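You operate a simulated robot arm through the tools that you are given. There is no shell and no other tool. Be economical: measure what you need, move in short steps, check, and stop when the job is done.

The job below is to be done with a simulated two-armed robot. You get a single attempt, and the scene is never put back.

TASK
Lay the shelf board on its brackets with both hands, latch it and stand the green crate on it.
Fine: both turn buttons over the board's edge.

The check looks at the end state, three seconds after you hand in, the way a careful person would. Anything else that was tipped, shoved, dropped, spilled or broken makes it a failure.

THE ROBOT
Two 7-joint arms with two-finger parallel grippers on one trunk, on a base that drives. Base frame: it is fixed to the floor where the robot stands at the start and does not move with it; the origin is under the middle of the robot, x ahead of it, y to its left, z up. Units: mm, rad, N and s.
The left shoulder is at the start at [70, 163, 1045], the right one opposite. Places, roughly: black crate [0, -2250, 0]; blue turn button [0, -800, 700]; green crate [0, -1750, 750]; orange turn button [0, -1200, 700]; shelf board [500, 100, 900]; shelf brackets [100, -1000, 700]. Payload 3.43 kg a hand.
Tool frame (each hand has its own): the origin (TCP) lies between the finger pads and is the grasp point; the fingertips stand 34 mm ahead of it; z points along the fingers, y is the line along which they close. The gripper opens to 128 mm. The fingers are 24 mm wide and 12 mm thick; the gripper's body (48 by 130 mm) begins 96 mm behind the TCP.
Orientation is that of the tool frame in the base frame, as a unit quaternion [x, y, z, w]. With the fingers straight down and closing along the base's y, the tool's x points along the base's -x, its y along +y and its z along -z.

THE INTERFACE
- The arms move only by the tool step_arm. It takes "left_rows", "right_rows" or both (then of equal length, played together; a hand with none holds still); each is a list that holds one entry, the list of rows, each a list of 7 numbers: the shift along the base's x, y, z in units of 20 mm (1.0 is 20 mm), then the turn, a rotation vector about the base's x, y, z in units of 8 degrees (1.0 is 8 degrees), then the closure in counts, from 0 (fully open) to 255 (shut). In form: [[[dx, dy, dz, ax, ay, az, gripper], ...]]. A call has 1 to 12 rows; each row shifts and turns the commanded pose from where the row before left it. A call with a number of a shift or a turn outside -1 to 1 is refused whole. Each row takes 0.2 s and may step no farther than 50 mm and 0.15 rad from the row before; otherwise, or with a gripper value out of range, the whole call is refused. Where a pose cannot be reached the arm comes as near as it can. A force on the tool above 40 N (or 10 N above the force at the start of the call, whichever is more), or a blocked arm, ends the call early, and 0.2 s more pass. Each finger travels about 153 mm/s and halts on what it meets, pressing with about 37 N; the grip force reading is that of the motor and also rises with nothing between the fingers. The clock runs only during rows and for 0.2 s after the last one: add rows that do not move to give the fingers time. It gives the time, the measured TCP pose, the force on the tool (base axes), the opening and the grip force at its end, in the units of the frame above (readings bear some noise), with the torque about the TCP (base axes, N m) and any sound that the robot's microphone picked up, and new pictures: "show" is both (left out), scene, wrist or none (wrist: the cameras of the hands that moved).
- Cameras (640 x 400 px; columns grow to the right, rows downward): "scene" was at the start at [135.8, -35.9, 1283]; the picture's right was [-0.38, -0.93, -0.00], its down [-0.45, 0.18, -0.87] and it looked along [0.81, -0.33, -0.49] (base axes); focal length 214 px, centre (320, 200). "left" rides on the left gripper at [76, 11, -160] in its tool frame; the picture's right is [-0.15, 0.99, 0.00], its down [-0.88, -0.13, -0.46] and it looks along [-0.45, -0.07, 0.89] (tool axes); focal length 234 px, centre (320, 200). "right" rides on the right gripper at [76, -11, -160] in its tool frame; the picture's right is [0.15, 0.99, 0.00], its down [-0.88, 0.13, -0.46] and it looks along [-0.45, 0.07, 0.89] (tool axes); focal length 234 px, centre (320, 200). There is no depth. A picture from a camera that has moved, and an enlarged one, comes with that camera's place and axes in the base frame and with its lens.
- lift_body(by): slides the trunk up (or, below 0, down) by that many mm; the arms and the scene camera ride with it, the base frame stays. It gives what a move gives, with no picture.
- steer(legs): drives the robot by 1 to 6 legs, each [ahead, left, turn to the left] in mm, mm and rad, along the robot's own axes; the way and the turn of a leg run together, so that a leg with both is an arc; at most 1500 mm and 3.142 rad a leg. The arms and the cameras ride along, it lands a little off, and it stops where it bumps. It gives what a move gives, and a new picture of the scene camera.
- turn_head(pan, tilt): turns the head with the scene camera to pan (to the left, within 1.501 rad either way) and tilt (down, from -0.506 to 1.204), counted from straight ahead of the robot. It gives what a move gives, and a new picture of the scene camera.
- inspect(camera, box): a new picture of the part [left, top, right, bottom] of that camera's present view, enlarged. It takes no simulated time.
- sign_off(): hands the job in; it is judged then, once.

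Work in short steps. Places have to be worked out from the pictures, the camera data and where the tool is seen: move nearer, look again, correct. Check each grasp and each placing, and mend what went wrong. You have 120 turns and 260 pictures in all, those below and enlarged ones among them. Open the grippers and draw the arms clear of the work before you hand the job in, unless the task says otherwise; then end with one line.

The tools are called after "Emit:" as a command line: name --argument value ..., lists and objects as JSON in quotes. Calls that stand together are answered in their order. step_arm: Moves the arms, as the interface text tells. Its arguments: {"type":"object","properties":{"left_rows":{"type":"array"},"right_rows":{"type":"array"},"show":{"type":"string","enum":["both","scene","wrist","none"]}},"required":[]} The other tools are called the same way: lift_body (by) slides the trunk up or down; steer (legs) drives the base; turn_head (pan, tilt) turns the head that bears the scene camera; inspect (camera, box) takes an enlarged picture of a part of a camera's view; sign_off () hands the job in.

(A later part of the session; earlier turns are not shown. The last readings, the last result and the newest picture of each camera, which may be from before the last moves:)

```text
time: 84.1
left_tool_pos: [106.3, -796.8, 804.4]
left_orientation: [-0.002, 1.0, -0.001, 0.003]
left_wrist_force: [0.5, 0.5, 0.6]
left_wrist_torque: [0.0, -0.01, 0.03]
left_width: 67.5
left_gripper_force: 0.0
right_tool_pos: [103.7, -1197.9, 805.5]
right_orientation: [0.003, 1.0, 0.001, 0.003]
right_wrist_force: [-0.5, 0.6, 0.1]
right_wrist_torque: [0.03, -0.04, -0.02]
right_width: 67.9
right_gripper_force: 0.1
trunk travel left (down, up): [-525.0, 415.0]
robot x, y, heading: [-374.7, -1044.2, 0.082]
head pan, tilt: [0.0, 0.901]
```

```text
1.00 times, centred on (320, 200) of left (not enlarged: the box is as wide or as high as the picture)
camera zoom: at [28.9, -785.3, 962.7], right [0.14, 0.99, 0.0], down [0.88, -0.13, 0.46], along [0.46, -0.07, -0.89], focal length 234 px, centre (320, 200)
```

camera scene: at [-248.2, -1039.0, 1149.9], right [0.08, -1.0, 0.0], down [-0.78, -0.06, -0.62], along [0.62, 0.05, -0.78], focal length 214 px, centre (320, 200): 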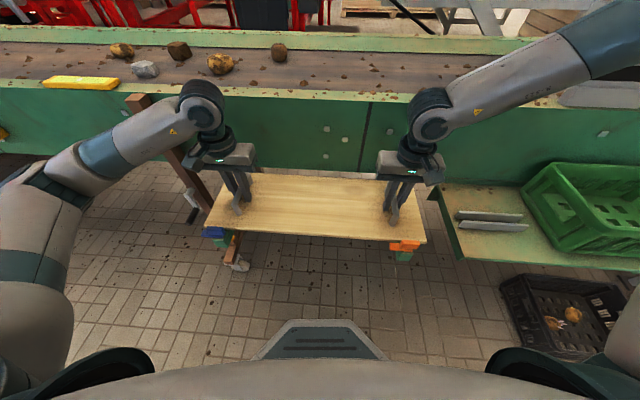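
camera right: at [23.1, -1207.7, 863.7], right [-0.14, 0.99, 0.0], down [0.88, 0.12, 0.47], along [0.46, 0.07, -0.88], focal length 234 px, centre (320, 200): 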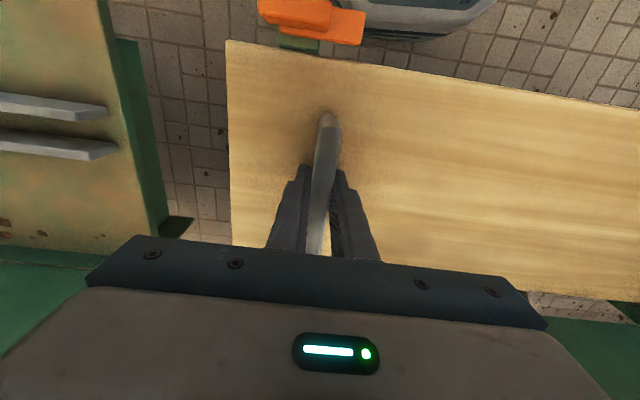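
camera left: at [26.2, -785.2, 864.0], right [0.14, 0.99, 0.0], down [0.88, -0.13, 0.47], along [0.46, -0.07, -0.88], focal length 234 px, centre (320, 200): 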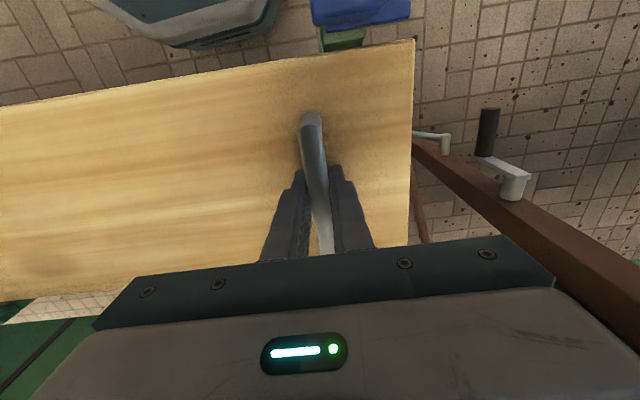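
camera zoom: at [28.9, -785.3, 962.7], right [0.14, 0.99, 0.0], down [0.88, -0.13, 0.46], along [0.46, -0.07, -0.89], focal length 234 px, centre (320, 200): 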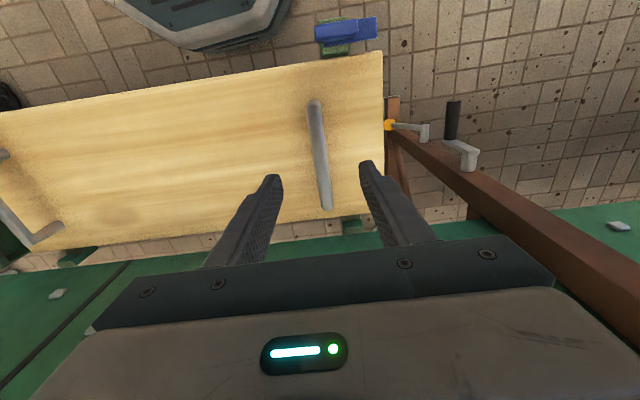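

Emit:
inspect --camera "right" --box '[240, 170, 360, 260]'

Emit:
inspect --camera "left" --box '[290, 170, 410, 260]'

```text
4.44 times, centred on (300, 215) of right
camera zoom: at [25.7, -1207.4, 962.8], right [-0.14, 0.99, 0.0], down [0.88, 0.12, 0.46], along [0.46, 0.06, -0.89], focal length 1041 px, centre (409, 133)
```

zoom: 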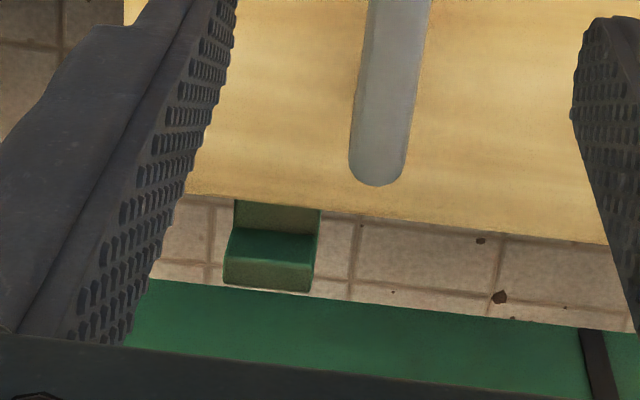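

```text
4.44 times, centred on (350, 215) of left
camera zoom: at [28.9, -785.3, 962.7], right [0.14, 0.99, 0.0], down [0.88, -0.13, 0.46], along [0.46, -0.07, -0.89], focal length 1041 px, centre (187, 133)
```

zoom: 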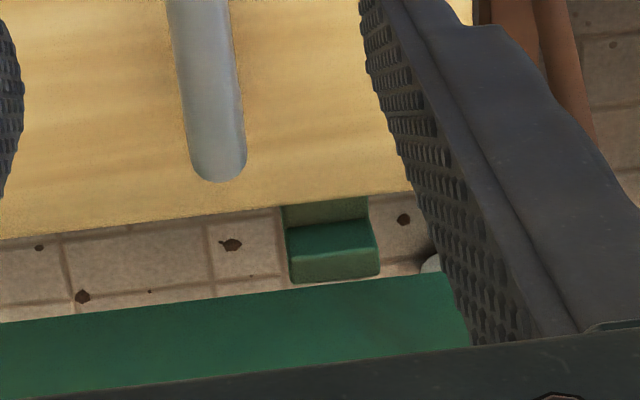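

The board rests flat, with ~7 mm gap to the rear stops. Now the buttons: retract the hands, and recentre the robot on them.

Emit:
step_arm --left_rows '[[[0, 0, 1, 0, 0, 0, 60], [0, 0, 1, 0, 0, 0, 60], [-1, 0, 0.5, 0, 0, 0, 60], [-1, 0, 0, 0, 0, 0, 60], [-1, 0, 0, 0, 0, 0, 60], [-1, 0, 0, 0, 0, 0, 60], [-1, 0, 0, 0, 0, 0, 60], [-1, 0, 0, 0, 0, 0, 60]]]' --right_rows '[[[0, 0, 1, 0, 0, 0, 60], [0, 0, 1, 0, 0, 0, 60], [-1, 0, 0.5, 0, 0, 0, 60], [-1, 0, 0, 0, 0, 0, 60], [-1, 0, 0, 0, 0, 0, 60], [-1, 0, 0, 0, 0, 0, 60], [-1, 0, 0, 0, 0, 0, 60], [-1, 0, 0, 0, 0, 0, 60]]]' --show "none"

Emit:
steer --legs '[[0, 0, -0.08], [30, 49, 0]]'

```text
time: 85.9
left_tool_pos: [-12.5, -799.0, 854.7]
left_orientation: [-0.003, 1.0, 0.0, 0.003]
left_wrist_force: [-0.3, 0.6, -0.1]
left_wrist_torque: [0.02, -0.01, 0.02]
left_width: 97.9
left_gripper_force: 0.1
right_tool_pos: [7.8, -1187.5, 859.4]
right_orientation: [0.004, 1.0, 0.001, 0.003]
right_wrist_force: [0.4, -1.1, -0.6]
right_wrist_torque: [0.01, -0.01, 0.02]
right_width: 97.9
right_gripper_force: 0.1
right hand out of reach, approached as far as the arm can: row 7, 8
trunk travel left (down, up): [-525.0, 415.0]
robot x, y, heading: [-372.7, -1050.8, 0.079]
head pan, tilt: [0.0, 0.901]
```

```text
time: 87.4
left_tool_pos: [36.2, -778.9, 856.3]
left_orientation: [0.039, 0.999, -0.001, 0.003]
left_wrist_force: [0.1, 0.2, -0.7]
left_wrist_torque: [-0.07, 0.02, 0.01]
left_width: 97.9
left_gripper_force: 0.1
right_tool_pos: [27.3, -1169.2, 859.3]
right_orientation: [0.043, 0.999, 0.0, 0.002]
right_wrist_force: [-0.4, -1.0, -0.5]
right_wrist_torque: [-0.03, 0.01, 0.01]
right_width: 97.9
right_gripper_force: 0.1
trunk travel left (down, up): [-525.0, 415.0]
robot x, y, heading: [-344.0, -999.5, -0.004]
head pan, tilt: [0.0, 0.901]
camera scene: at [-217.1, -999.8, 1249.9], right [0.0, -1.0, 0.0], down [-0.78, 0.0, -0.62], along [0.62, 0.0, -0.78], focal length 214 px, centre (320, 200)
```

scene: 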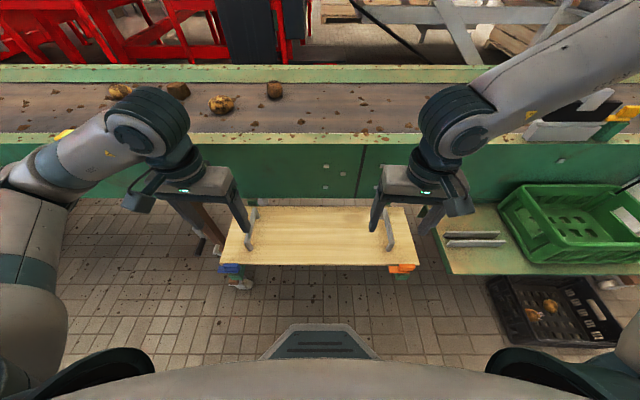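

The hands sit low relative to the shoulders, cramping the arms. I raise the hands while lowering the trunk by the same amount, and also move them toward the buttons.

Emit:
step_arm --left_rows '[[[0, 0, 1, 0, 0, 0, 60], [0, 0, 1, 0, 0, 0, 60], [0, 0, 1, 0, 0, 0, 60], [-0.5, 0, 1, 0, 0, 0, 60], [-0.5, 0, 1, 0, 0, 0, 60], [-0.5, 0, 1, 0, 0, 0, 60], [-0.5, 0, 1, 0, 0, 0, 60], [-0.5, 0, 1, 0, 0, 0, 60], [-0.5, 0, 1, 0, 0, 0, 60], [0, 0, 1, 0, 0, 0, 60], [0, 0, 1, 0, 0, 0, 60], [0, 0, 1, 0, 0, 0, 60]]]' --right_rows '[[[0, 0, 1, 0, 0, 0, 60], [0, 0, 1, 0, 0, 0, 60], [0, 0, 1, 0, 0, 0, 60], [-0.5, -0.5, 1, 0, 0, 0, 60], [-0.5, -0.5, 1, 0, 0, 0, 60], [-0.5, -0.5, 1, 0, 0, 0, 60], [-0.5, -0.5, 1, 0, 0, 0, 60], [-0.5, -0.5, 1, 0, 0, 0, 60], [-0.5, -0.5, 1, 0, 0, 0, 60], [0, 0, 1, 0, 0, 0, 60], [0, 0, 1, 0, 0, 0, 60], [0, 0, 1, 0, 0, 0, 60]]]' --show "none"

Emit:
step_arm --left_rows '[[[0, 0, 0, 0, 0, 1, 60], [0, 0, 0, 0, 0, 1, 60], [0, 0, 0, 0, 0, 1, 60], [0, 0, 0, 0, 0, 1, 60], [0, 0, 0, 0, 0, 1, 60], [0, 0, 0, 0, 0, 1, 60], [0, 0, 0, 0, 0, 1, 60], [0, 0, 0, 0, 0, 1, 60], [0, 0, 0, 0, 0, 1, 60], [0, 0, 0, 0, 0, 1, 60], [0, 0, 0, 0, 0, 1, 60], [0, 0, 0, 0, 0, 0.8, 60]]]' --right_rows '[[[0, 0, 0, 0, 0, 1, 60], [0, 0, 0, 0, 0, 1, 60], [0, 0, 0, 0, 0, 1, 60], [0, 0, 0, 0, 0, 1, 60], [0, 0, 0, 0, 0, 1, 60], [0, 0, 0, 0, 0, 1, 60], [0, 0, 0, 0, 0, 1, 60], [0, 0, 0, 0, 0, 1, 60], [0, 0, 0, 0, 0, 1, 60], [0, 0, 0, 0, 0, 1, 60], [0, 0, 0, 0, 0, 1, 60], [0, 0, 0, 0, 0, 0.8, 60]]]' --show "scene"

```text
time: 90.0
left_tool_pos: [-24.7, -780.9, 1096.9]
left_orientation: [0.038, 0.999, -0.001, 0.005]
left_wrist_force: [-0.1, 0.5, -0.2]
left_wrist_torque: [0.05, -0.01, 0.0]
left_width: 97.9
left_gripper_force: 0.1
right_tool_pos: [-33.7, -1231.0, 1101.5]
right_orientation: [0.042, 0.999, 0.001, 0.002]
right_wrist_force: [-0.4, -0.5, 0.3]
right_wrist_torque: [0.0, 0.01, 0.01]
right_width: 97.9
right_gripper_force: 0.1
trunk travel left (down, up): [-525.0, 415.0]
robot x, y, heading: [-348.8, -999.7, 0.004]
head pan, tilt: [0.0, 0.901]
```

```text
time: 92.6
left_tool_pos: [-23.8, -780.0, 1095.9]
left_orientation: [0.708, -0.706, -0.003, -0.003]
left_wrist_force: [0.6, -0.3, 0.6]
left_wrist_torque: [0.01, 0.02, 0.05]
left_width: 97.8
left_gripper_force: 0.1
right_tool_pos: [-31.3, -1230.3, 1099.5]
right_orientation: [-0.705, 0.709, 0.001, 0.001]
right_wrist_force: [0.5, -1.0, -0.3]
right_wrist_torque: [0.05, -0.01, -0.02]
right_width: 98.0
right_gripper_force: 0.0
trunk travel left (down, up): [-525.0, 415.0]
robot x, y, heading: [-345.7, -1001.6, 0.0]
head pan, tilt: [0.0, 0.901]
camera scene: at [-216.8, -1000.9, 1249.9], right [0.0, -1.0, 0.0], down [-0.78, 0.0, -0.62], along [0.62, 0.0, -0.78], focal length 214 px, centre (320, 200)
```

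scene: 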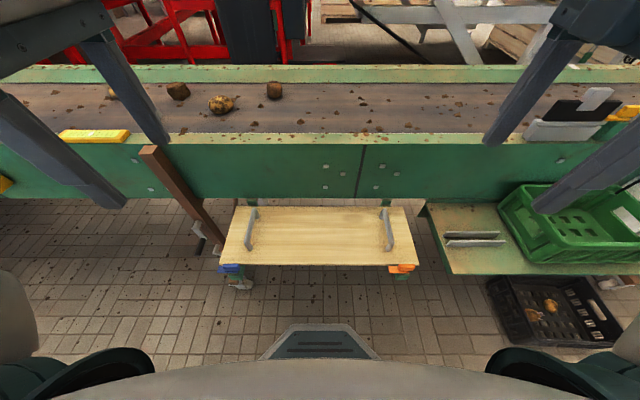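

Yaw done. I lower the trunk 240 mm and view through the wrist cameras.

Emit:
lift_body --by -240

Emit:
inspect --camera "right" --box '[0, 0, 640, 400]'

Emit:
inspect --camera "left" --box '[0, 0, 640, 400]'

Emit:
inspect --camera "scene" --box '[160, 200, 480, 400]'

```text
time: 95.1
left_tool_pos: [-24.3, -778.9, 855.9]
left_orientation: [0.707, -0.707, -0.002, -0.004]
left_wrist_force: [0.0, -0.1, -0.5]
left_wrist_torque: [-0.02, 0.01, -0.01]
left_width: 98.0
left_gripper_force: 0.1
right_tool_pos: [-33.1, -1231.1, 859.4]
right_orientation: [-0.704, 0.71, 0.002, 0.001]
right_wrist_force: [0.4, -0.5, 0.2]
right_wrist_torque: [0.0, 0.01, 0.02]
right_width: 97.9
right_gripper_force: 0.1
trunk travel left (down, up): [-285.0, 655.0]
robot x, y, heading: [-345.3, -1002.0, -0.0]
head pan, tilt: [0.0, 0.901]
```

```text
1.00 times, centred on (320, 200) of right (not enlarged: the box is as wide or as high as the picture)
camera zoom: at [-23.3, -1306.0, 1018.0], right [-0.99, -0.14, 0.0], down [-0.12, 0.88, 0.46], along [-0.06, 0.46, -0.89], focal length 234 px, centre (320, 200)
```

zoom: 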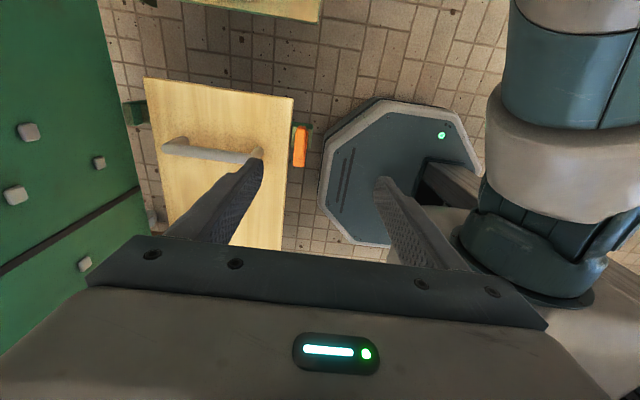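

```text
1.00 times, centred on (320, 200) of left (not enlarged: the box is as wide or as high as the picture)
camera zoom: at [-36.3, -855.5, 1013.7], right [-0.99, 0.15, 0.0], down [0.13, 0.88, 0.46], along [0.07, 0.46, -0.89], focal length 234 px, centre (320, 200)
```

zoom: 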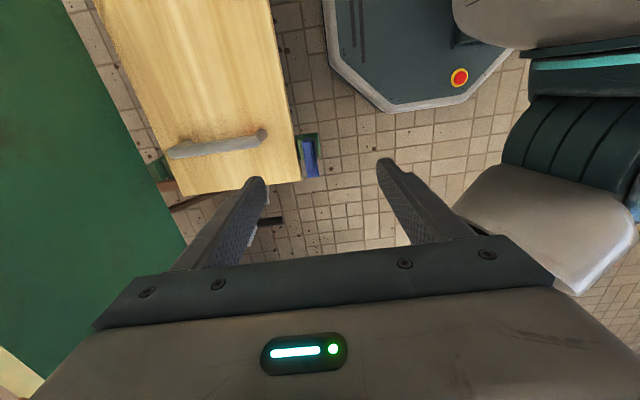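

```text
2.00 times, centred on (320, 300) of scene
camera zoom: at [-218.1, -1000.8, 1010.1], right [0.0, -1.0, 0.0], down [-0.78, 0.0, -0.62], along [0.62, 0.0, -0.78], focal length 429 px, centre (320, 0)
```

zoom: 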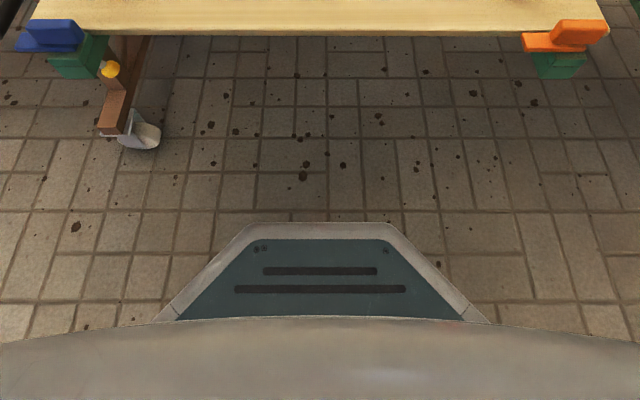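

Emit:
inspect --camera "right" --box '[250, 100, 370, 190]'

Emit:
inspect --camera "left" --box '[250, 110, 370, 200]'

```text
4.44 times, centred on (310, 145) of right
camera zoom: at [-23.3, -1306.0, 1018.0], right [-0.99, -0.14, 0.0], down [-0.12, 0.88, 0.46], along [-0.06, 0.46, -0.89], focal length 1041 px, centre (364, 444)
```

zoom: 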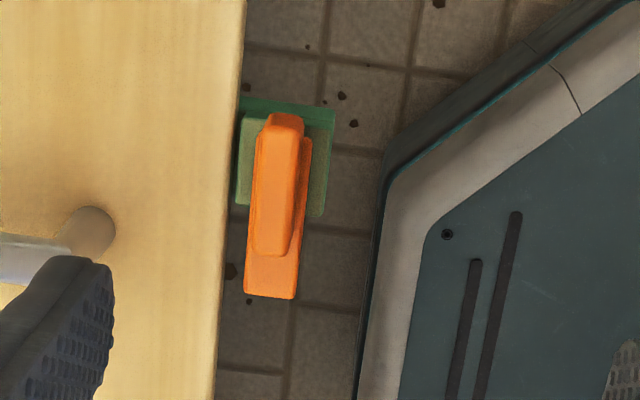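

```text
4.44 times, centred on (310, 155) of left
camera zoom: at [-36.3, -855.5, 1013.7], right [-0.99, 0.15, 0.0], down [0.13, 0.88, 0.46], along [0.07, 0.46, -0.89], focal length 1041 px, centre (364, 400)
```

zoom: 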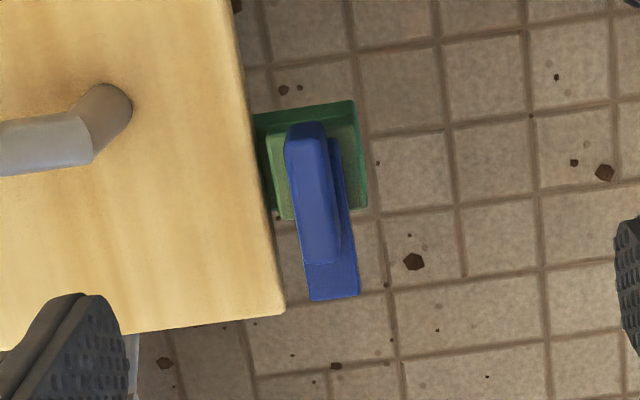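

Fins: blue at (-7,-769), orange at (-7,-1228), about 46×13 mm along y, tops z≈705–709. I move to just above them with fingers half-closed.

Emit:
step_arm --left_rows '[[[0.29, 0.17, 0, 0, 0, 0, 175], [0.29, 0.17, 0, 0, 0, 0, 175], [0.29, 0.16, 0, 0, 0, 0, 175], [0, 0, -1, 0, 0, 0, 175], [0, 0, -1, 0, 0, 0, 175], [0, 0, -1, 0, 0, 0, 175], [0, 0, -1, 0, 0, 0, 175], [0, 0, -0.8, 0, 0, 0, 175]]]' --right_rows '[[[0.43, 0.05, 0, 0, 0, 0, 175], [0.43, 0.05, 0, 0, 0, 0, 175], [0.43, 0.03, 0, 0, 0, 0, 175], [0, 0, -1, 0, 0, 0, 175], [0, 0, -1, 0, 0, 0, 175], [0, 0, -1, 0, 0, 0, 175], [0, 0, -1, 0, 0, 0, 175], [0, 0, -1, 0, 0, 0, 175]]]'

```text
time: 96.9
left_tool_pos: [-8.8, -771.7, 759.9]
left_orientation: [-0.707, 0.707, 0.003, 0.003]
left_wrist_force: [-0.2, 0.0, 0.4]
left_wrist_torque: [0.0, -0.01, -0.03]
left_width: 40.0
left_gripper_force: 0.1
right_tool_pos: [-19.4, -1216.9, 761.4]
right_orientation: [-0.703, 0.711, 0.001, 0.002]
right_wrist_force: [-0.3, -0.6, -0.4]
right_wrist_torque: [0.0, -0.03, 0.02]
right_width: 40.2
right_gripper_force: 0.0
right hand out of reach, approached as far as the arm can: row 4, 5, 7, 8
trunk travel left (down, up): [-285.0, 655.0]
robot x, y, heading: [-346.6, -997.6, -0.002]
head pan, tilt: [0.0, 0.901]
camera scene: at [-217.8, -1000.8, 1010.1], right [0.0, -1.0, 0.0], down [-0.78, 0.0, -0.62], along [0.62, 0.0, -0.78], focal length 214 px, centre (320, 200)
camera right: at [-9.4, -1291.9, 919.9], right [-0.99, -0.14, 0.0], down [-0.12, 0.88, 0.46], along [-0.06, 0.45, -0.89], focal length 234 px, centre (320, 200)
camera left: at [-20.0, -846.8, 918.6], right [-0.99, 0.15, 0.0], down [0.13, 0.88, 0.46], along [0.07, 0.46, -0.89], focal length 234 px, centre (320, 200)
```

scene: 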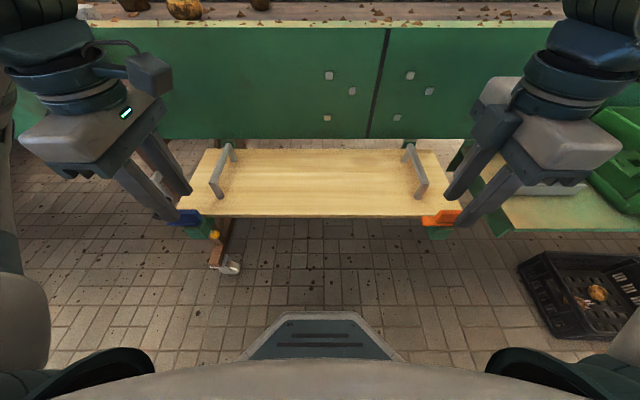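
right: 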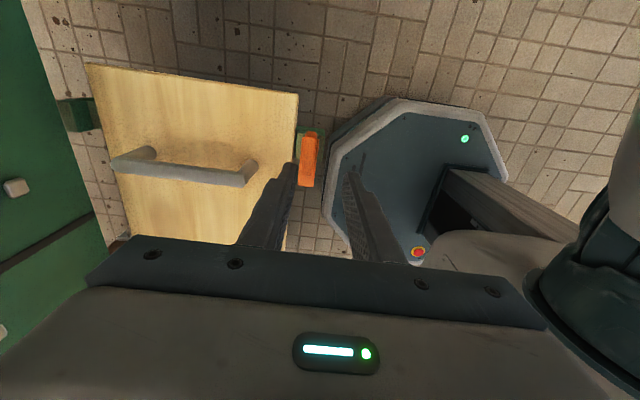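
left: 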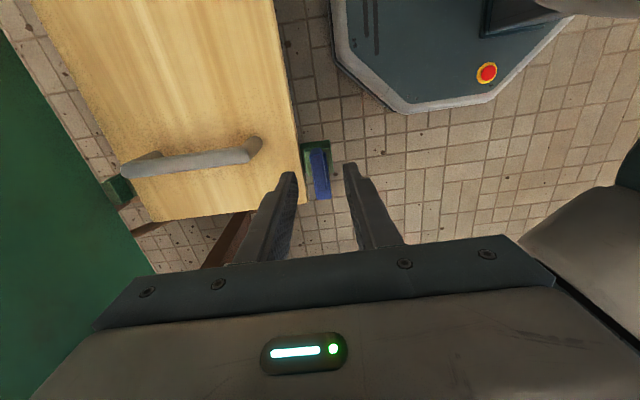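

The right arm runs out of reach low relative to its shoulder. I raise both hands 100 mm and lower the trunk by the same amount instead.

Emit:
step_arm --left_rows '[[[0, 0, 1, 0, 0, 0, 175], [0, 0, 1, 0, 0, 0, 175], [0, 0, 1, 0, 0, 0, 175], [0, 0, 1, 0, 0, 0, 175], [0, 0, 1, 0, 0, 0, 175], [0, 0, 1, 0, 0, 0, 175], [0, 0, 1, 0, 0, 0, 175]]]' --right_rows '[[[0, 0, 1, 0, 0, 0, 175], [0, 0, 1, 0, 0, 0, 175], [0, 0, 1, 0, 0, 0, 175], [0, 0, 1, 0, 0, 0, 175], [0, 0, 1, 0, 0, 0, 175], [0, 0, 1, 0, 0, 0, 175], [0, 0, 1, 0, 0, 0, 175]]]' --show "none"

Emit:
lift_body --by -140

```text
time: 98.5
left_tool_pos: [-8.6, -769.5, 899.9]
left_orientation: [-0.707, 0.707, 0.003, 0.004]
left_wrist_force: [0.1, 0.3, 0.2]
left_wrist_torque: [0.01, -0.01, 0.02]
left_width: 40.3
left_gripper_force: 0.1
right_tool_pos: [-20.0, -1215.3, 902.0]
right_orientation: [-0.704, 0.71, 0.001, 0.002]
right_wrist_force: [-0.4, 0.4, -0.6]
right_wrist_torque: [0.02, -0.02, 0.02]
right_width: 39.9
right_gripper_force: 0.0
trunk travel left (down, up): [-285.0, 655.0]
robot x, y, heading: [-346.1, -997.2, 0.001]
head pan, tilt: [0.0, 0.901]
```

```text
time: 100.2
left_tool_pos: [-7.7, -768.7, 759.4]
left_orientation: [-0.707, 0.707, 0.002, 0.004]
left_wrist_force: [0.0, -0.3, 0.6]
left_wrist_torque: [0.05, -0.01, 0.01]
left_width: 39.8
left_gripper_force: 0.2
right_tool_pos: [-21.2, -1216.7, 762.6]
right_orientation: [-0.703, 0.711, 0.003, 0.001]
right_wrist_force: [-0.1, 1.1, -1.4]
right_wrist_torque: [-0.02, 0.0, -0.01]
right_width: 40.0
right_gripper_force: 0.0
trunk travel left (down, up): [-145.0, 795.0]
robot x, y, heading: [-341.6, -1000.4, -0.002]
head pan, tilt: [0.0, 0.901]
```

Now correct the right hand by (+13,−12) and check both over the fins.

Emit:
step_arm --left_rows '[[[0, 0, 0, 0, 0, 0, 175], [0, 0, -0.5, 0, 0, 0, 175], [0, 0, -0.2, 0, 0, 0, 175]]]' --right_rows '[[[0.35, -0.3, 0, 0, 0, 0, 175], [0.33, -0.3, -0.5, 0, 0, 0, 175], [0, 0, -0.3, 0, 0, 0, 175]]]'

```text
time: 101.0
left_tool_pos: [-6.6, -769.5, 744.7]
left_orientation: [0.707, -0.707, -0.003, -0.004]
left_wrist_force: [0.6, -0.2, 0.3]
left_wrist_torque: [-0.02, -0.03, 0.0]
left_width: 40.3
left_gripper_force: 0.0
right_tool_pos: [-8.0, -1226.0, 747.9]
right_orientation: [-0.704, 0.71, 0.002, 0.002]
right_wrist_force: [-0.6, -0.7, -0.3]
right_wrist_torque: [-0.01, 0.01, 0.02]
right_width: 40.0
right_gripper_force: 0.0
trunk travel left (down, up): [-145.0, 795.0]
robot x, y, heading: [-342.7, -1001.9, -0.0]
head pan, tilt: [0.0, 0.901]
camera scene: at [-218.0, -1000.9, 870.1], right [0.0, -1.0, 0.0], down [-0.78, 0.0, -0.62], along [0.62, 0.0, -0.78], focal length 214 px, centre (320, 200)
camera right: at [2.4, -1302.6, 906.1], right [-0.99, -0.14, 0.0], down [-0.12, 0.88, 0.46], along [-0.06, 0.46, -0.89], focal length 234 px, centre (320, 200)
camera left: at [-19.1, -845.1, 904.0], right [-0.99, 0.15, 0.0], down [0.13, 0.88, 0.46], along [0.07, 0.46, -0.89], focal length 234 px, centre (320, 200)
```

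scene: 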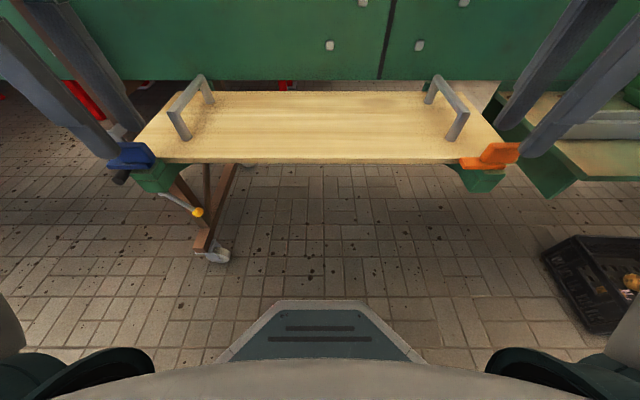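
right: 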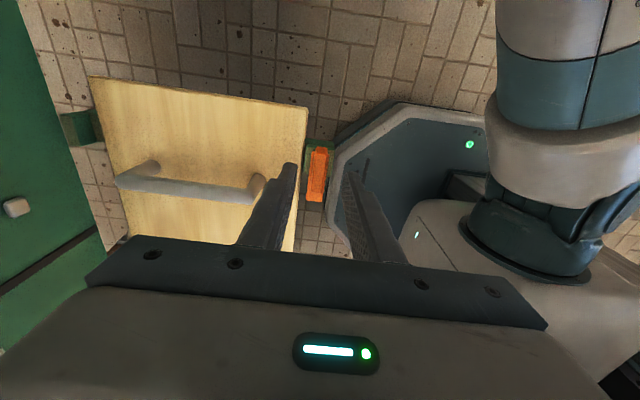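
left: 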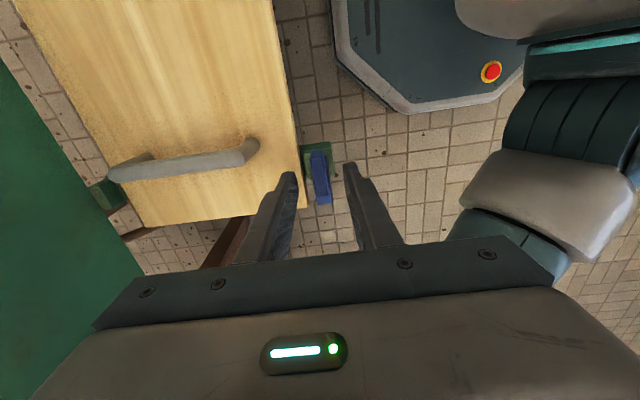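

Both aligned (left +3 in y). I descend 24 mm around the fins and close gently.

Emit:
step_arm --left_rows '[[[0, 0.1, -0.3, 0, 0, 0, 175], [0, 0.05, -0.3, 0, 0, 0, 175], [0, 0, -0.3, 0, 0, 0, 175], [0, 0, -0.25, 0, 0, 0, 175]]]' --right_rows '[[[0, 0, -0.3, 0, 0, 0, 175], [0, 0, -0.3, 0, 0, 0, 175], [0, 0, -0.35, 0, 0, 0, 175], [0, 0, -0.35, 0, 0, 0, 175]]]' --show "none"

Emit:
inspect --camera "scene" --box '[420, 100, 560, 200]'

Emit:
inspect --camera "scene" --box '[70, 100, 210, 200]'

```text
time: 102.0
left_tool_pos: [-6.5, -765.0, 723.3]
left_orientation: [-0.707, 0.707, 0.003, 0.002]
left_wrist_force: [-0.6, 0.2, -0.1]
left_wrist_torque: [0.04, 0.0, 0.0]
left_width: 40.3
left_gripper_force: 0.0
right_tool_pos: [-6.9, -1227.0, 720.7]
right_orientation: [-0.704, 0.71, 0.002, 0.002]
right_wrist_force: [0.2, 1.1, -0.8]
right_wrist_torque: [0.01, -0.02, -0.02]
right_width: 40.5
right_gripper_force: 0.0
trunk travel left (down, up): [-145.0, 795.0]
robot x, y, heading: [-347.8, -999.1, -0.002]
head pan, tilt: [0.0, 0.901]
```

```text
4.00 times, centred on (490, 150) of scene
camera zoom: at [-218.0, -1000.8, 870.0], right [0.0, -1.0, 0.0], down [-0.78, 0.0, -0.62], along [0.62, 0.0, -0.78], focal length 858 px, centre (-360, 400)
```

zoom: 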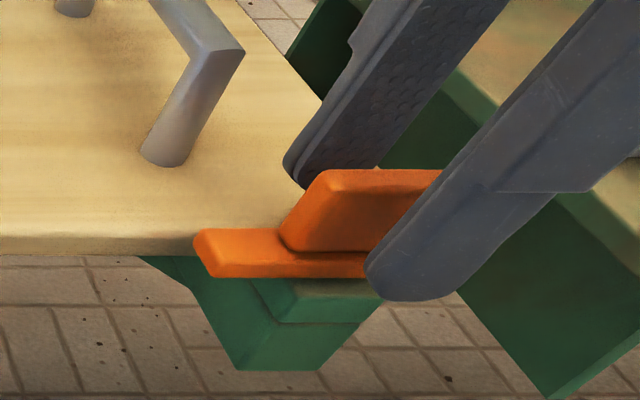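

```text
4.00 times, centred on (140, 150) of scene
camera zoom: at [-218.0, -1000.8, 870.0], right [0.0, -1.0, 0.0], down [-0.78, 0.0, -0.62], along [0.62, 0.0, -0.78], focal length 858 px, centre (1040, 400)
```

zoom: 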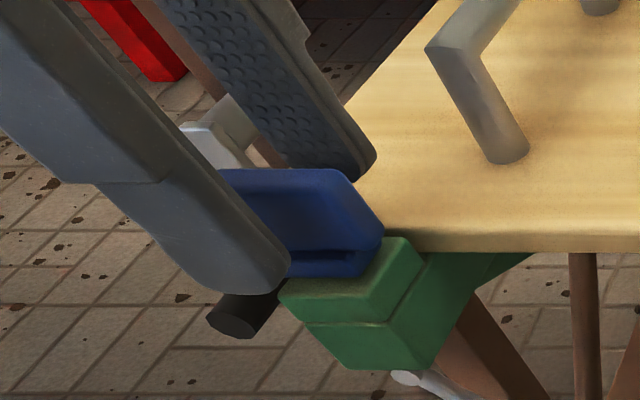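

Both fins are straddled. Close both.

Emit:
step_arm --left_rows '[[[0, 0, 0, 0, 0, 0, 255], [0, 0, 0, 0, 0, 0, 255], [0, 0, 0, 0, 0, 0, 255]]]' --right_rows '[[[0, 0, 0, 0, 0, 0, 255], [0, 0, 0, 0, 0, 0, 255], [0, 0, 0, 0, 0, 0, 255]]]' --show "wrist"

```text
time: 102.8
left_tool_pos: [-7.1, -765.9, 723.5]
left_orientation: [-0.707, 0.707, 0.003, 0.003]
left_wrist_force: [2.7, 0.4, 0.8]
left_wrist_torque: [-0.11, -0.04, -0.01]
left_width: 11.8
left_gripper_force: 45.0
right_tool_pos: [-6.0, -1227.6, 721.1]
right_orientation: [-0.704, 0.71, 0.002, 0.002]
right_wrist_force: [5.3, -1.4, 2.9]
right_wrist_torque: [-0.24, -0.27, 0.0]
right_width: 12.2
right_gripper_force: 44.7
trunk travel left (down, up): [-145.0, 795.0]
robot x, y, heading: [-344.9, -1000.9, -0.002]
head pan, tilt: [0.0, 0.901]
camera right: at [3.4, -1302.7, 879.0], right [-0.99, -0.14, 0.0], down [-0.12, 0.88, 0.46], along [-0.06, 0.46, -0.89], focal length 234 px, centre (320, 200)
camera left: at [-18.3, -842.1, 881.6], right [-0.99, 0.15, 0.0], down [0.13, 0.88, 0.46], along [0.07, 0.46, -0.89], focal length 234 px, centre (320, 200)
```

right: 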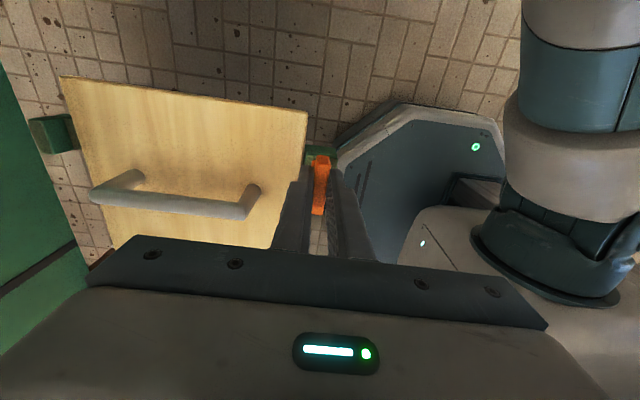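
left: 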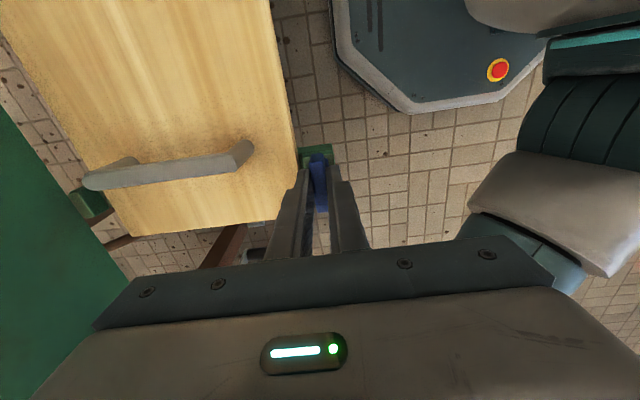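

Firm, strain-free grips (12 mm). I turn both clockwise by 24° first.

Emit:
step_arm --left_rows '[[[0, 0, 0, 0, 0, -1, 255], [0, 0, 0, 0, 0, -1, 255], [0, 0, 0, 0, 0, -1, 255]]]' --right_rows '[[[0, 0, 0, 0, 0, -1, 255], [0, 0, 0, 0, 0, -1, 255], [0, 0, 0, 0, 0, -1, 255]]]' --show "none"

Emit:
inspect --camera "scene" --box '[60, 60, 560, 260]'

```text
time: 103.5
left_tool_pos: [-7.6, -766.7, 723.8]
left_orientation: [-0.544, 0.839, 0.001, 0.004]
left_wrist_force: [8.7, 10.3, 15.2]
left_wrist_torque: [-0.46, 0.29, 0.01]
left_width: 11.7
left_gripper_force: 45.3
right_tool_pos: [-6.5, -1227.3, 722.3]
right_orientation: [-0.54, 0.842, 0.001, 0.003]
right_wrist_force: [10.3, -7.8, 11.5]
right_wrist_torque: [-0.65, -0.14, 0.0]
right_width: 11.6
right_gripper_force: 45.3
trunk travel left (down, up): [-145.0, 795.0]
robot x, y, heading: [-343.3, -997.9, -0.002]
head pan, tilt: [0.0, 0.901]
```

```text
1.28 times, centred on (310, 160) of scene
camera zoom: at [-217.6, -1000.6, 870.3], right [0.0, -1.0, 0.0], down [-0.78, 0.0, -0.62], along [0.62, 0.0, -0.78], focal length 274 px, centre (333, 251)
```

zoom: 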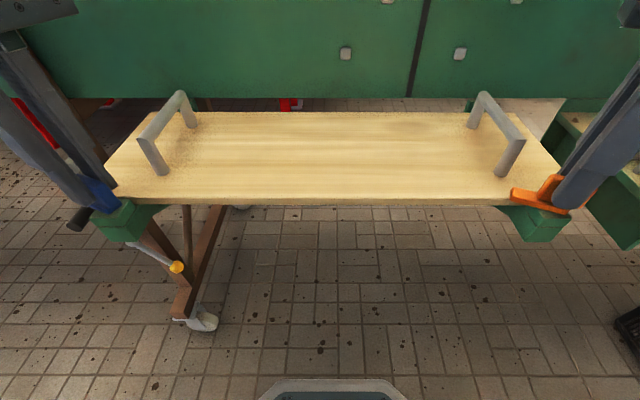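

Turning works. I continue 32°, easing in the direction of the small forces.

Emit:
step_arm --left_rows '[[[0.05, 0.05, 0.05, 0, 0, -1, 255], [0, 0, 0.03, 0, 0, -1, 255], [0, 0, 0, 0, 0, -1, 255], [0, 0, 0, 0, 0, -1, 255]]]' --right_rows '[[[0.05, -0.05, 0.05, 0, 0, -1, 255], [0, 0, 0, 0, 0, -1, 255], [0, 0, 0, 0, 0, -1, 255], [0, 0, 0, 0, 0, -1, 255]]]' --show "none"

Emit:
inspect --camera "scene" --box '[60, 60, 560, 260]'

```text
time: 104.5
left_tool_pos: [-6.5, -766.2, 723.9]
left_orientation: [-0.331, 0.944, 0.0, 0.002]
left_wrist_force: [0.3, 0.4, -6.1]
left_wrist_torque: [0.38, -0.22, -0.02]
left_width: 11.8
left_gripper_force: 45.2
right_tool_pos: [-7.1, -1227.1, 721.5]
right_orientation: [-0.329, 0.944, 0.002, 0.003]
right_wrist_force: [-2.0, 1.7, -8.4]
right_wrist_torque: [0.17, -1.21, -0.02]
right_width: 11.8
right_gripper_force: 45.1
trunk travel left (down, up): [-145.0, 795.0]
robot x, y, heading: [-345.0, -1001.1, 0.002]
head pan, tilt: [0.0, 0.901]
stopped in row 4 (right hand): the force on the tool passed its limit (the readings are from after the stop); the commanded pose is now the measured one
```

```text
1.28 times, centred on (310, 160) of scene
camera zoom: at [-218.1, -1000.7, 869.8], right [0.0, -1.0, 0.0], down [-0.78, 0.0, -0.62], along [0.62, 0.0, -0.78], focal length 274 px, centre (333, 251)
```

zoom: 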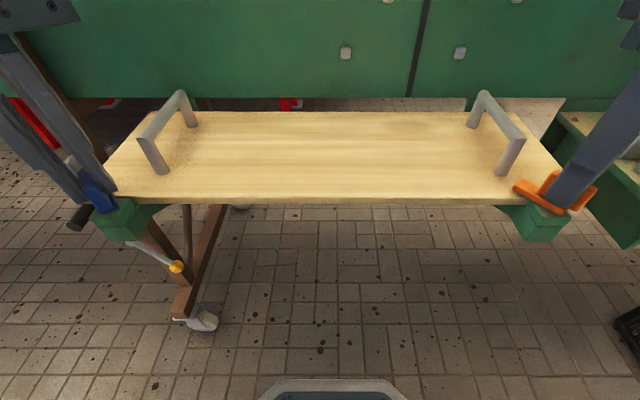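

I zoom on both buttons to see how tab and fin moved.

Emit:
inspect --camera "scene" --box '[430, 110, 570, 210]'

Emit:
inspect --camera "scene" --box '[70, 110, 210, 210]'

Emit:
inspect --camera "right" --box '[230, 90, 410, 210]'

Emit:
inspect --camera "left" --box '[230, 90, 410, 210]'

```text
4.00 times, centred on (500, 160) of scene
camera zoom: at [-218.1, -1000.7, 869.8], right [0.0, -1.0, 0.0], down [-0.78, 0.0, -0.62], along [0.62, 0.0, -0.78], focal length 858 px, centre (-400, 360)
```

zoom: 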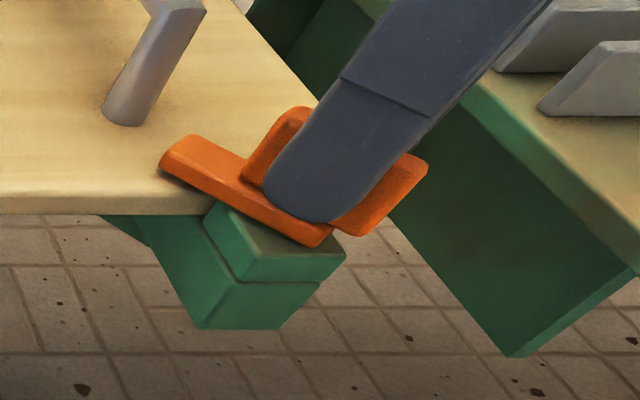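

```text
4.00 times, centred on (140, 160) of scene
camera zoom: at [-218.1, -1000.7, 869.8], right [0.0, -1.0, 0.0], down [-0.78, 0.0, -0.62], along [0.62, 0.0, -0.78], focal length 858 px, centre (1040, 360)
```

zoom: 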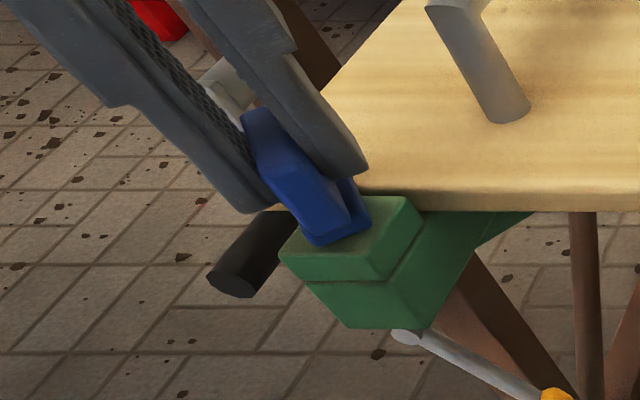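

```text
3.33 times, centred on (320, 150) of right
camera zoom: at [-60.3, -1283.0, 878.8], right [-0.73, 0.68, 0.0], down [0.61, 0.65, 0.46], along [0.31, 0.34, -0.89], focal length 781 px, centre (320, 367)
```

zoom: 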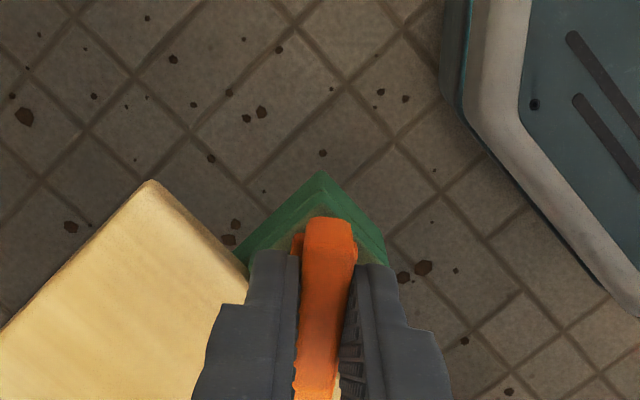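

```text
3.33 times, centred on (320, 150) of left
camera zoom: at [-73.5, -803.8, 881.8], right [-0.5, 0.86, 0.0], down [0.77, 0.45, 0.46], along [0.4, 0.23, -0.89], focal length 781 px, centre (320, 367)
```

zoom: 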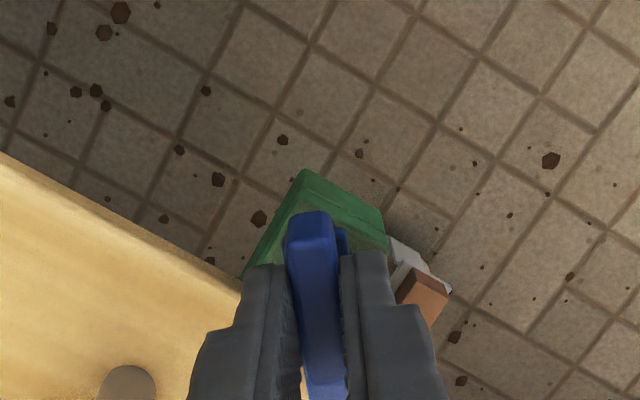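

Both tabs have swung ~51°, orange already over the board. I continue 24° more.

Emit:
step_arm --left_rows '[[[0, 0, 0, 0, 0, -1, 255], [0, 0, 0, 0, 0, -1, 255], [0, 0, 0, 0, 0, -1, 255]]]' --right_rows '[[[0, 0, 0, 0, 0, -1, 255], [0, 0, 0, 0, 0, -1, 255], [0, 0, 0, 0, 0, -1, 255]]]' --show "none"

Emit:
inspect --camera "scene" --box '[430, 110, 570, 210]'

Emit:
inspect --camera "scene" --box '[70, 110, 210, 210]'

```text
time: 105.3
left_tool_pos: [-7.6, -766.4, 724.1]
left_orientation: [-0.127, 0.992, -0.002, 0.003]
left_wrist_force: [-1.5, -8.0, -2.0]
left_wrist_torque: [0.51, -1.19, 0.01]
left_width: 11.7
left_gripper_force: 44.8
right_tool_pos: [-7.7, -1226.2, 721.4]
right_orientation: [-0.125, 0.992, 0.004, 0.002]
right_wrist_force: [2.8, 18.6, -29.4]
right_wrist_torque: [-0.5, -0.39, 0.0]
right_width: 11.7
right_gripper_force: 44.9
trunk travel left (down, up): [-145.0, 795.0]
robot x, y, heading: [-343.6, -998.5, 0.002]
head pan, tilt: [0.0, 0.901]
```

```text
4.00 times, centred on (500, 160) of scene
camera zoom: at [-217.3, -1000.6, 869.5], right [0.0, -1.0, 0.0], down [-0.78, 0.0, -0.62], along [0.62, 0.0, -0.78], focal length 858 px, centre (-400, 360)
```

zoom: 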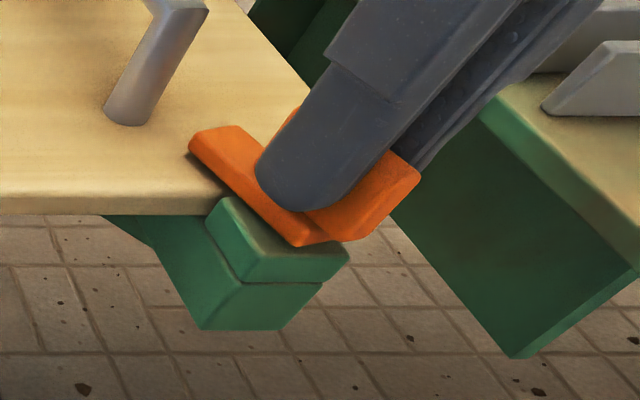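

```text
4.00 times, centred on (140, 160) of scene
camera zoom: at [-217.3, -1000.6, 869.5], right [0.0, -1.0, 0.0], down [-0.78, 0.0, -0.62], along [0.62, 0.0, -0.78], focal length 858 px, centre (1040, 360)
```

zoom: 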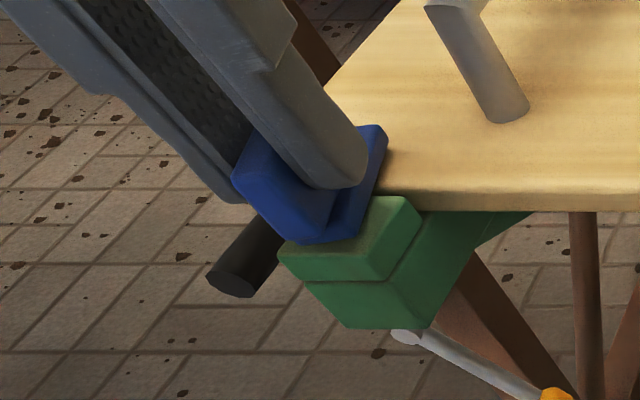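

Tabs lag the hands slightly. I turn on, with overshoot, in small steps.

Emit:
step_arm --left_rows '[[[0, 0, 0, 0, 0, -1, 255], [0, 0, 0, 0, 0, -1, 255], [0, 0, 0, 0, 0, 0, 255]]]' --right_rows '[[[0, 0.05, -0.05, 0, 0, -1, 255], [0, 0, 0, 0, 0, -1, 255], [0, 0, 0, 0, 0, 0, 255]]]' --show "none"

Emit:
inspect --camera "scene" --box '[430, 110, 570, 210]'

Emit:
inspect --camera "scene" --box '[70, 110, 210, 210]'

Emit:
inspect --camera "right" --box '[230, 90, 410, 210]'

Emit:
inspect --camera "left" --box '[230, 90, 410, 210]'

```text
time: 106.1
left_tool_pos: [-5.5, -766.4, 724.4]
left_orientation: [0.011, 1.0, -0.001, 0.002]
left_wrist_force: [15.0, -2.1, -12.5]
left_wrist_torque: [0.48, 0.81, 1.01]
left_width: 11.6
left_gripper_force: 45.0
right_tool_pos: [-7.3, -1227.0, 721.3]
right_orientation: [0.015, 1.0, 0.001, 0.003]
right_wrist_force: [-8.0, -3.8, 5.4]
right_wrist_torque: [-0.68, 0.58, 1.18]
right_width: 12.0
right_gripper_force: 44.9
trunk travel left (down, up): [-145.0, 795.0]
robot x, y, heading: [-347.4, -997.4, 0.003]
head pan, tilt: [0.0, 0.901]
```

```text
4.00 times, centred on (500, 160) of scene
camera zoom: at [-217.5, -1000.9, 870.1], right [0.0, -1.0, 0.0], down [-0.78, 0.0, -0.62], along [0.62, 0.0, -0.78], focal length 858 px, centre (-400, 360)
```

zoom: 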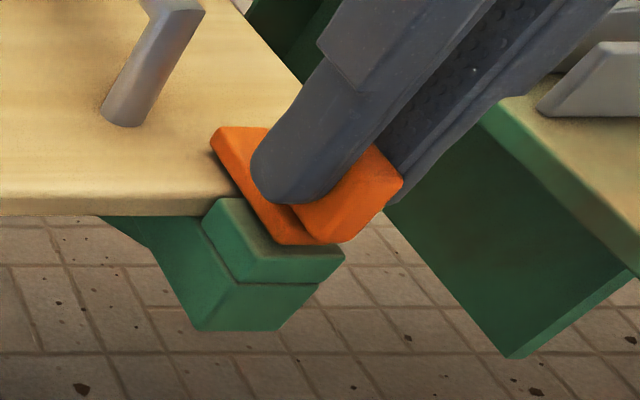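

```text
4.00 times, centred on (140, 160) of scene
camera zoom: at [-217.5, -1000.9, 870.1], right [0.0, -1.0, 0.0], down [-0.78, 0.0, -0.62], along [0.62, 0.0, -0.78], focal length 858 px, centre (1040, 360)
```

zoom: 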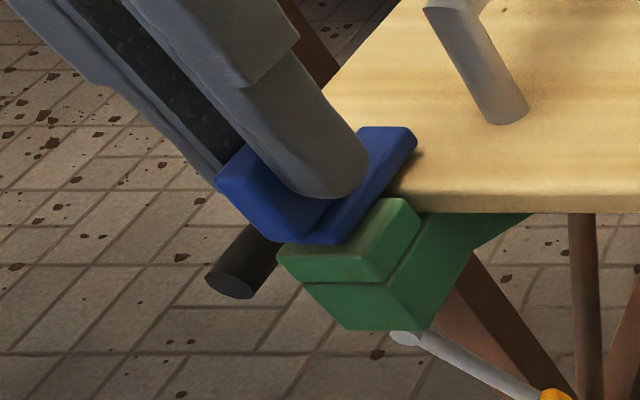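

```text
3.33 times, centred on (320, 150) of right
camera zoom: at [-84.7, -1235.3, 879.4], right [-0.12, 0.99, 0.0], down [0.88, 0.1, 0.46], along [0.46, 0.06, -0.89], focal length 781 px, centre (320, 367)
```

zoom: 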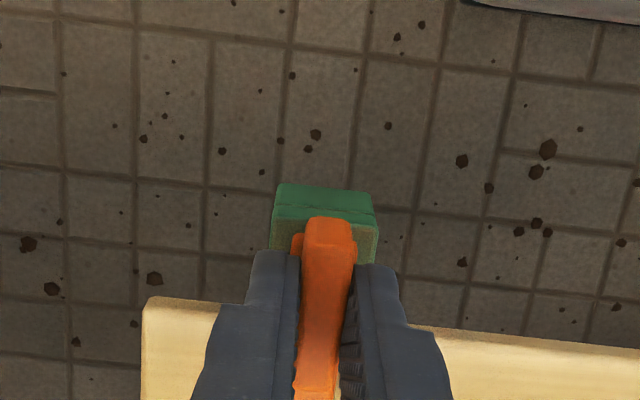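

```text
3.33 times, centred on (320, 150) of left
camera zoom: at [-82.5, -751.9, 881.9], right [0.17, 0.99, 0.0], down [0.88, -0.15, 0.46], along [0.45, -0.08, -0.89], focal length 781 px, centre (320, 367)
```

zoom: 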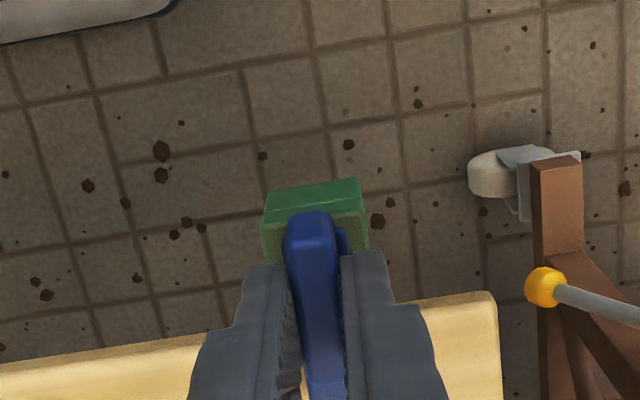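

Both tabs lie along +x over the board; the torque suggests the end stop is reached. I open and rise 80 mm.

Emit:
step_arm --left_rows '[[[0, 0, 0, 0, 0, 0, 150], [0, 0, 0, 0, 0, 0, 150], [0, 0, 1, 0, 0, 0, 150], [0, 0, 1, 0, 0, 0, 150], [0, 0, 1, 0, 0, 0, 150], [0, 0, 1, 0, 0, 0, 150], [0, 0, 1, 0, 0, 0, 150]]]' --right_rows '[[[0, 0, 0, 0, 0, 0, 150], [0, 0, 0, 0, 0, 0, 150], [0, 0, 1, 0, 0, 0, 150], [0, 0, 1, 0, 0, 0, 150], [0, 0, 1, 0, 0, 0, 150], [0, 0, 1, 0, 0, 0, 150], [0, 0, 1, 0, 0, 0, 150]]]'

```text
time: 107.7
left_tool_pos: [-7.3, -768.6, 823.8]
left_orientation: [0.01, 1.0, -0.002, 0.002]
left_wrist_force: [0.3, 0.6, -0.5]
left_wrist_torque: [0.05, -0.02, -0.01]
left_width: 53.0
left_gripper_force: 0.0
right_tool_pos: [-6.5, -1225.1, 821.1]
right_orientation: [0.014, 1.0, 0.003, 0.004]
right_wrist_force: [0.0, 0.6, -0.3]
right_wrist_torque: [-0.01, -0.04, 0.0]
right_width: 52.8
right_gripper_force: 0.1
trunk travel left (down, up): [-145.0, 795.0]
robot x, y, heading: [-346.9, -1000.8, -0.001]
head pan, tilt: [0.0, 0.901]
camera scene: at [-218.6, -1000.7, 870.0], right [0.0, -1.0, 0.0], down [-0.78, 0.0, -0.62], along [0.62, 0.0, -0.78], focal length 214 px, centre (320, 200)
camera right: at [-83.7, -1234.2, 979.1], right [-0.12, 0.99, 0.0], down [0.88, 0.1, 0.46], along [0.46, 0.06, -0.89], focal length 234 px, centre (320, 200)
camera left: at [-83.5, -753.5, 982.4], right [0.17, 0.99, 0.0], down [0.88, -0.15, 0.46], along [0.45, -0.08, -0.89], focal length 234 px, centre (320, 200)
```

scene: 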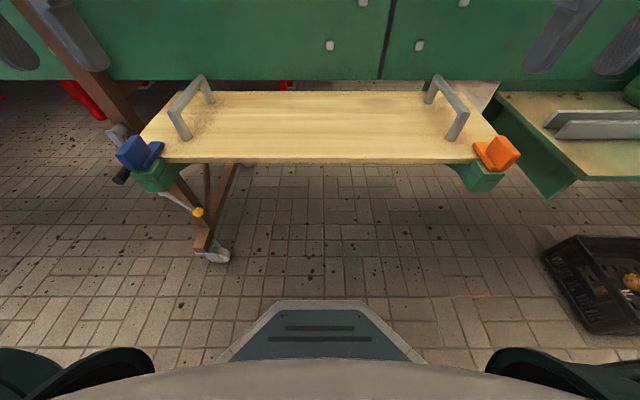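
right: 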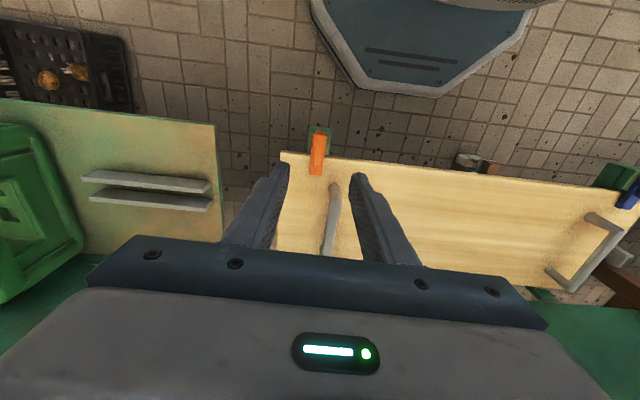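
left: 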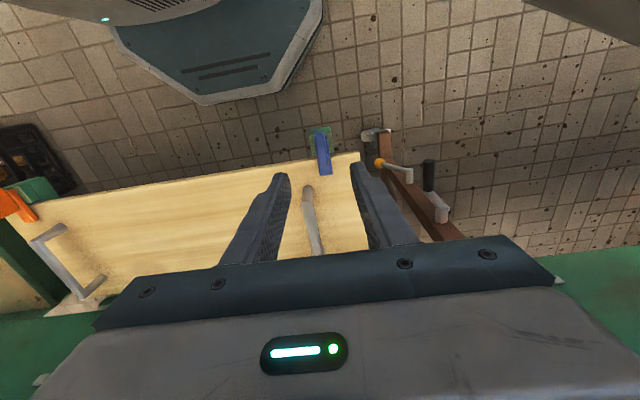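

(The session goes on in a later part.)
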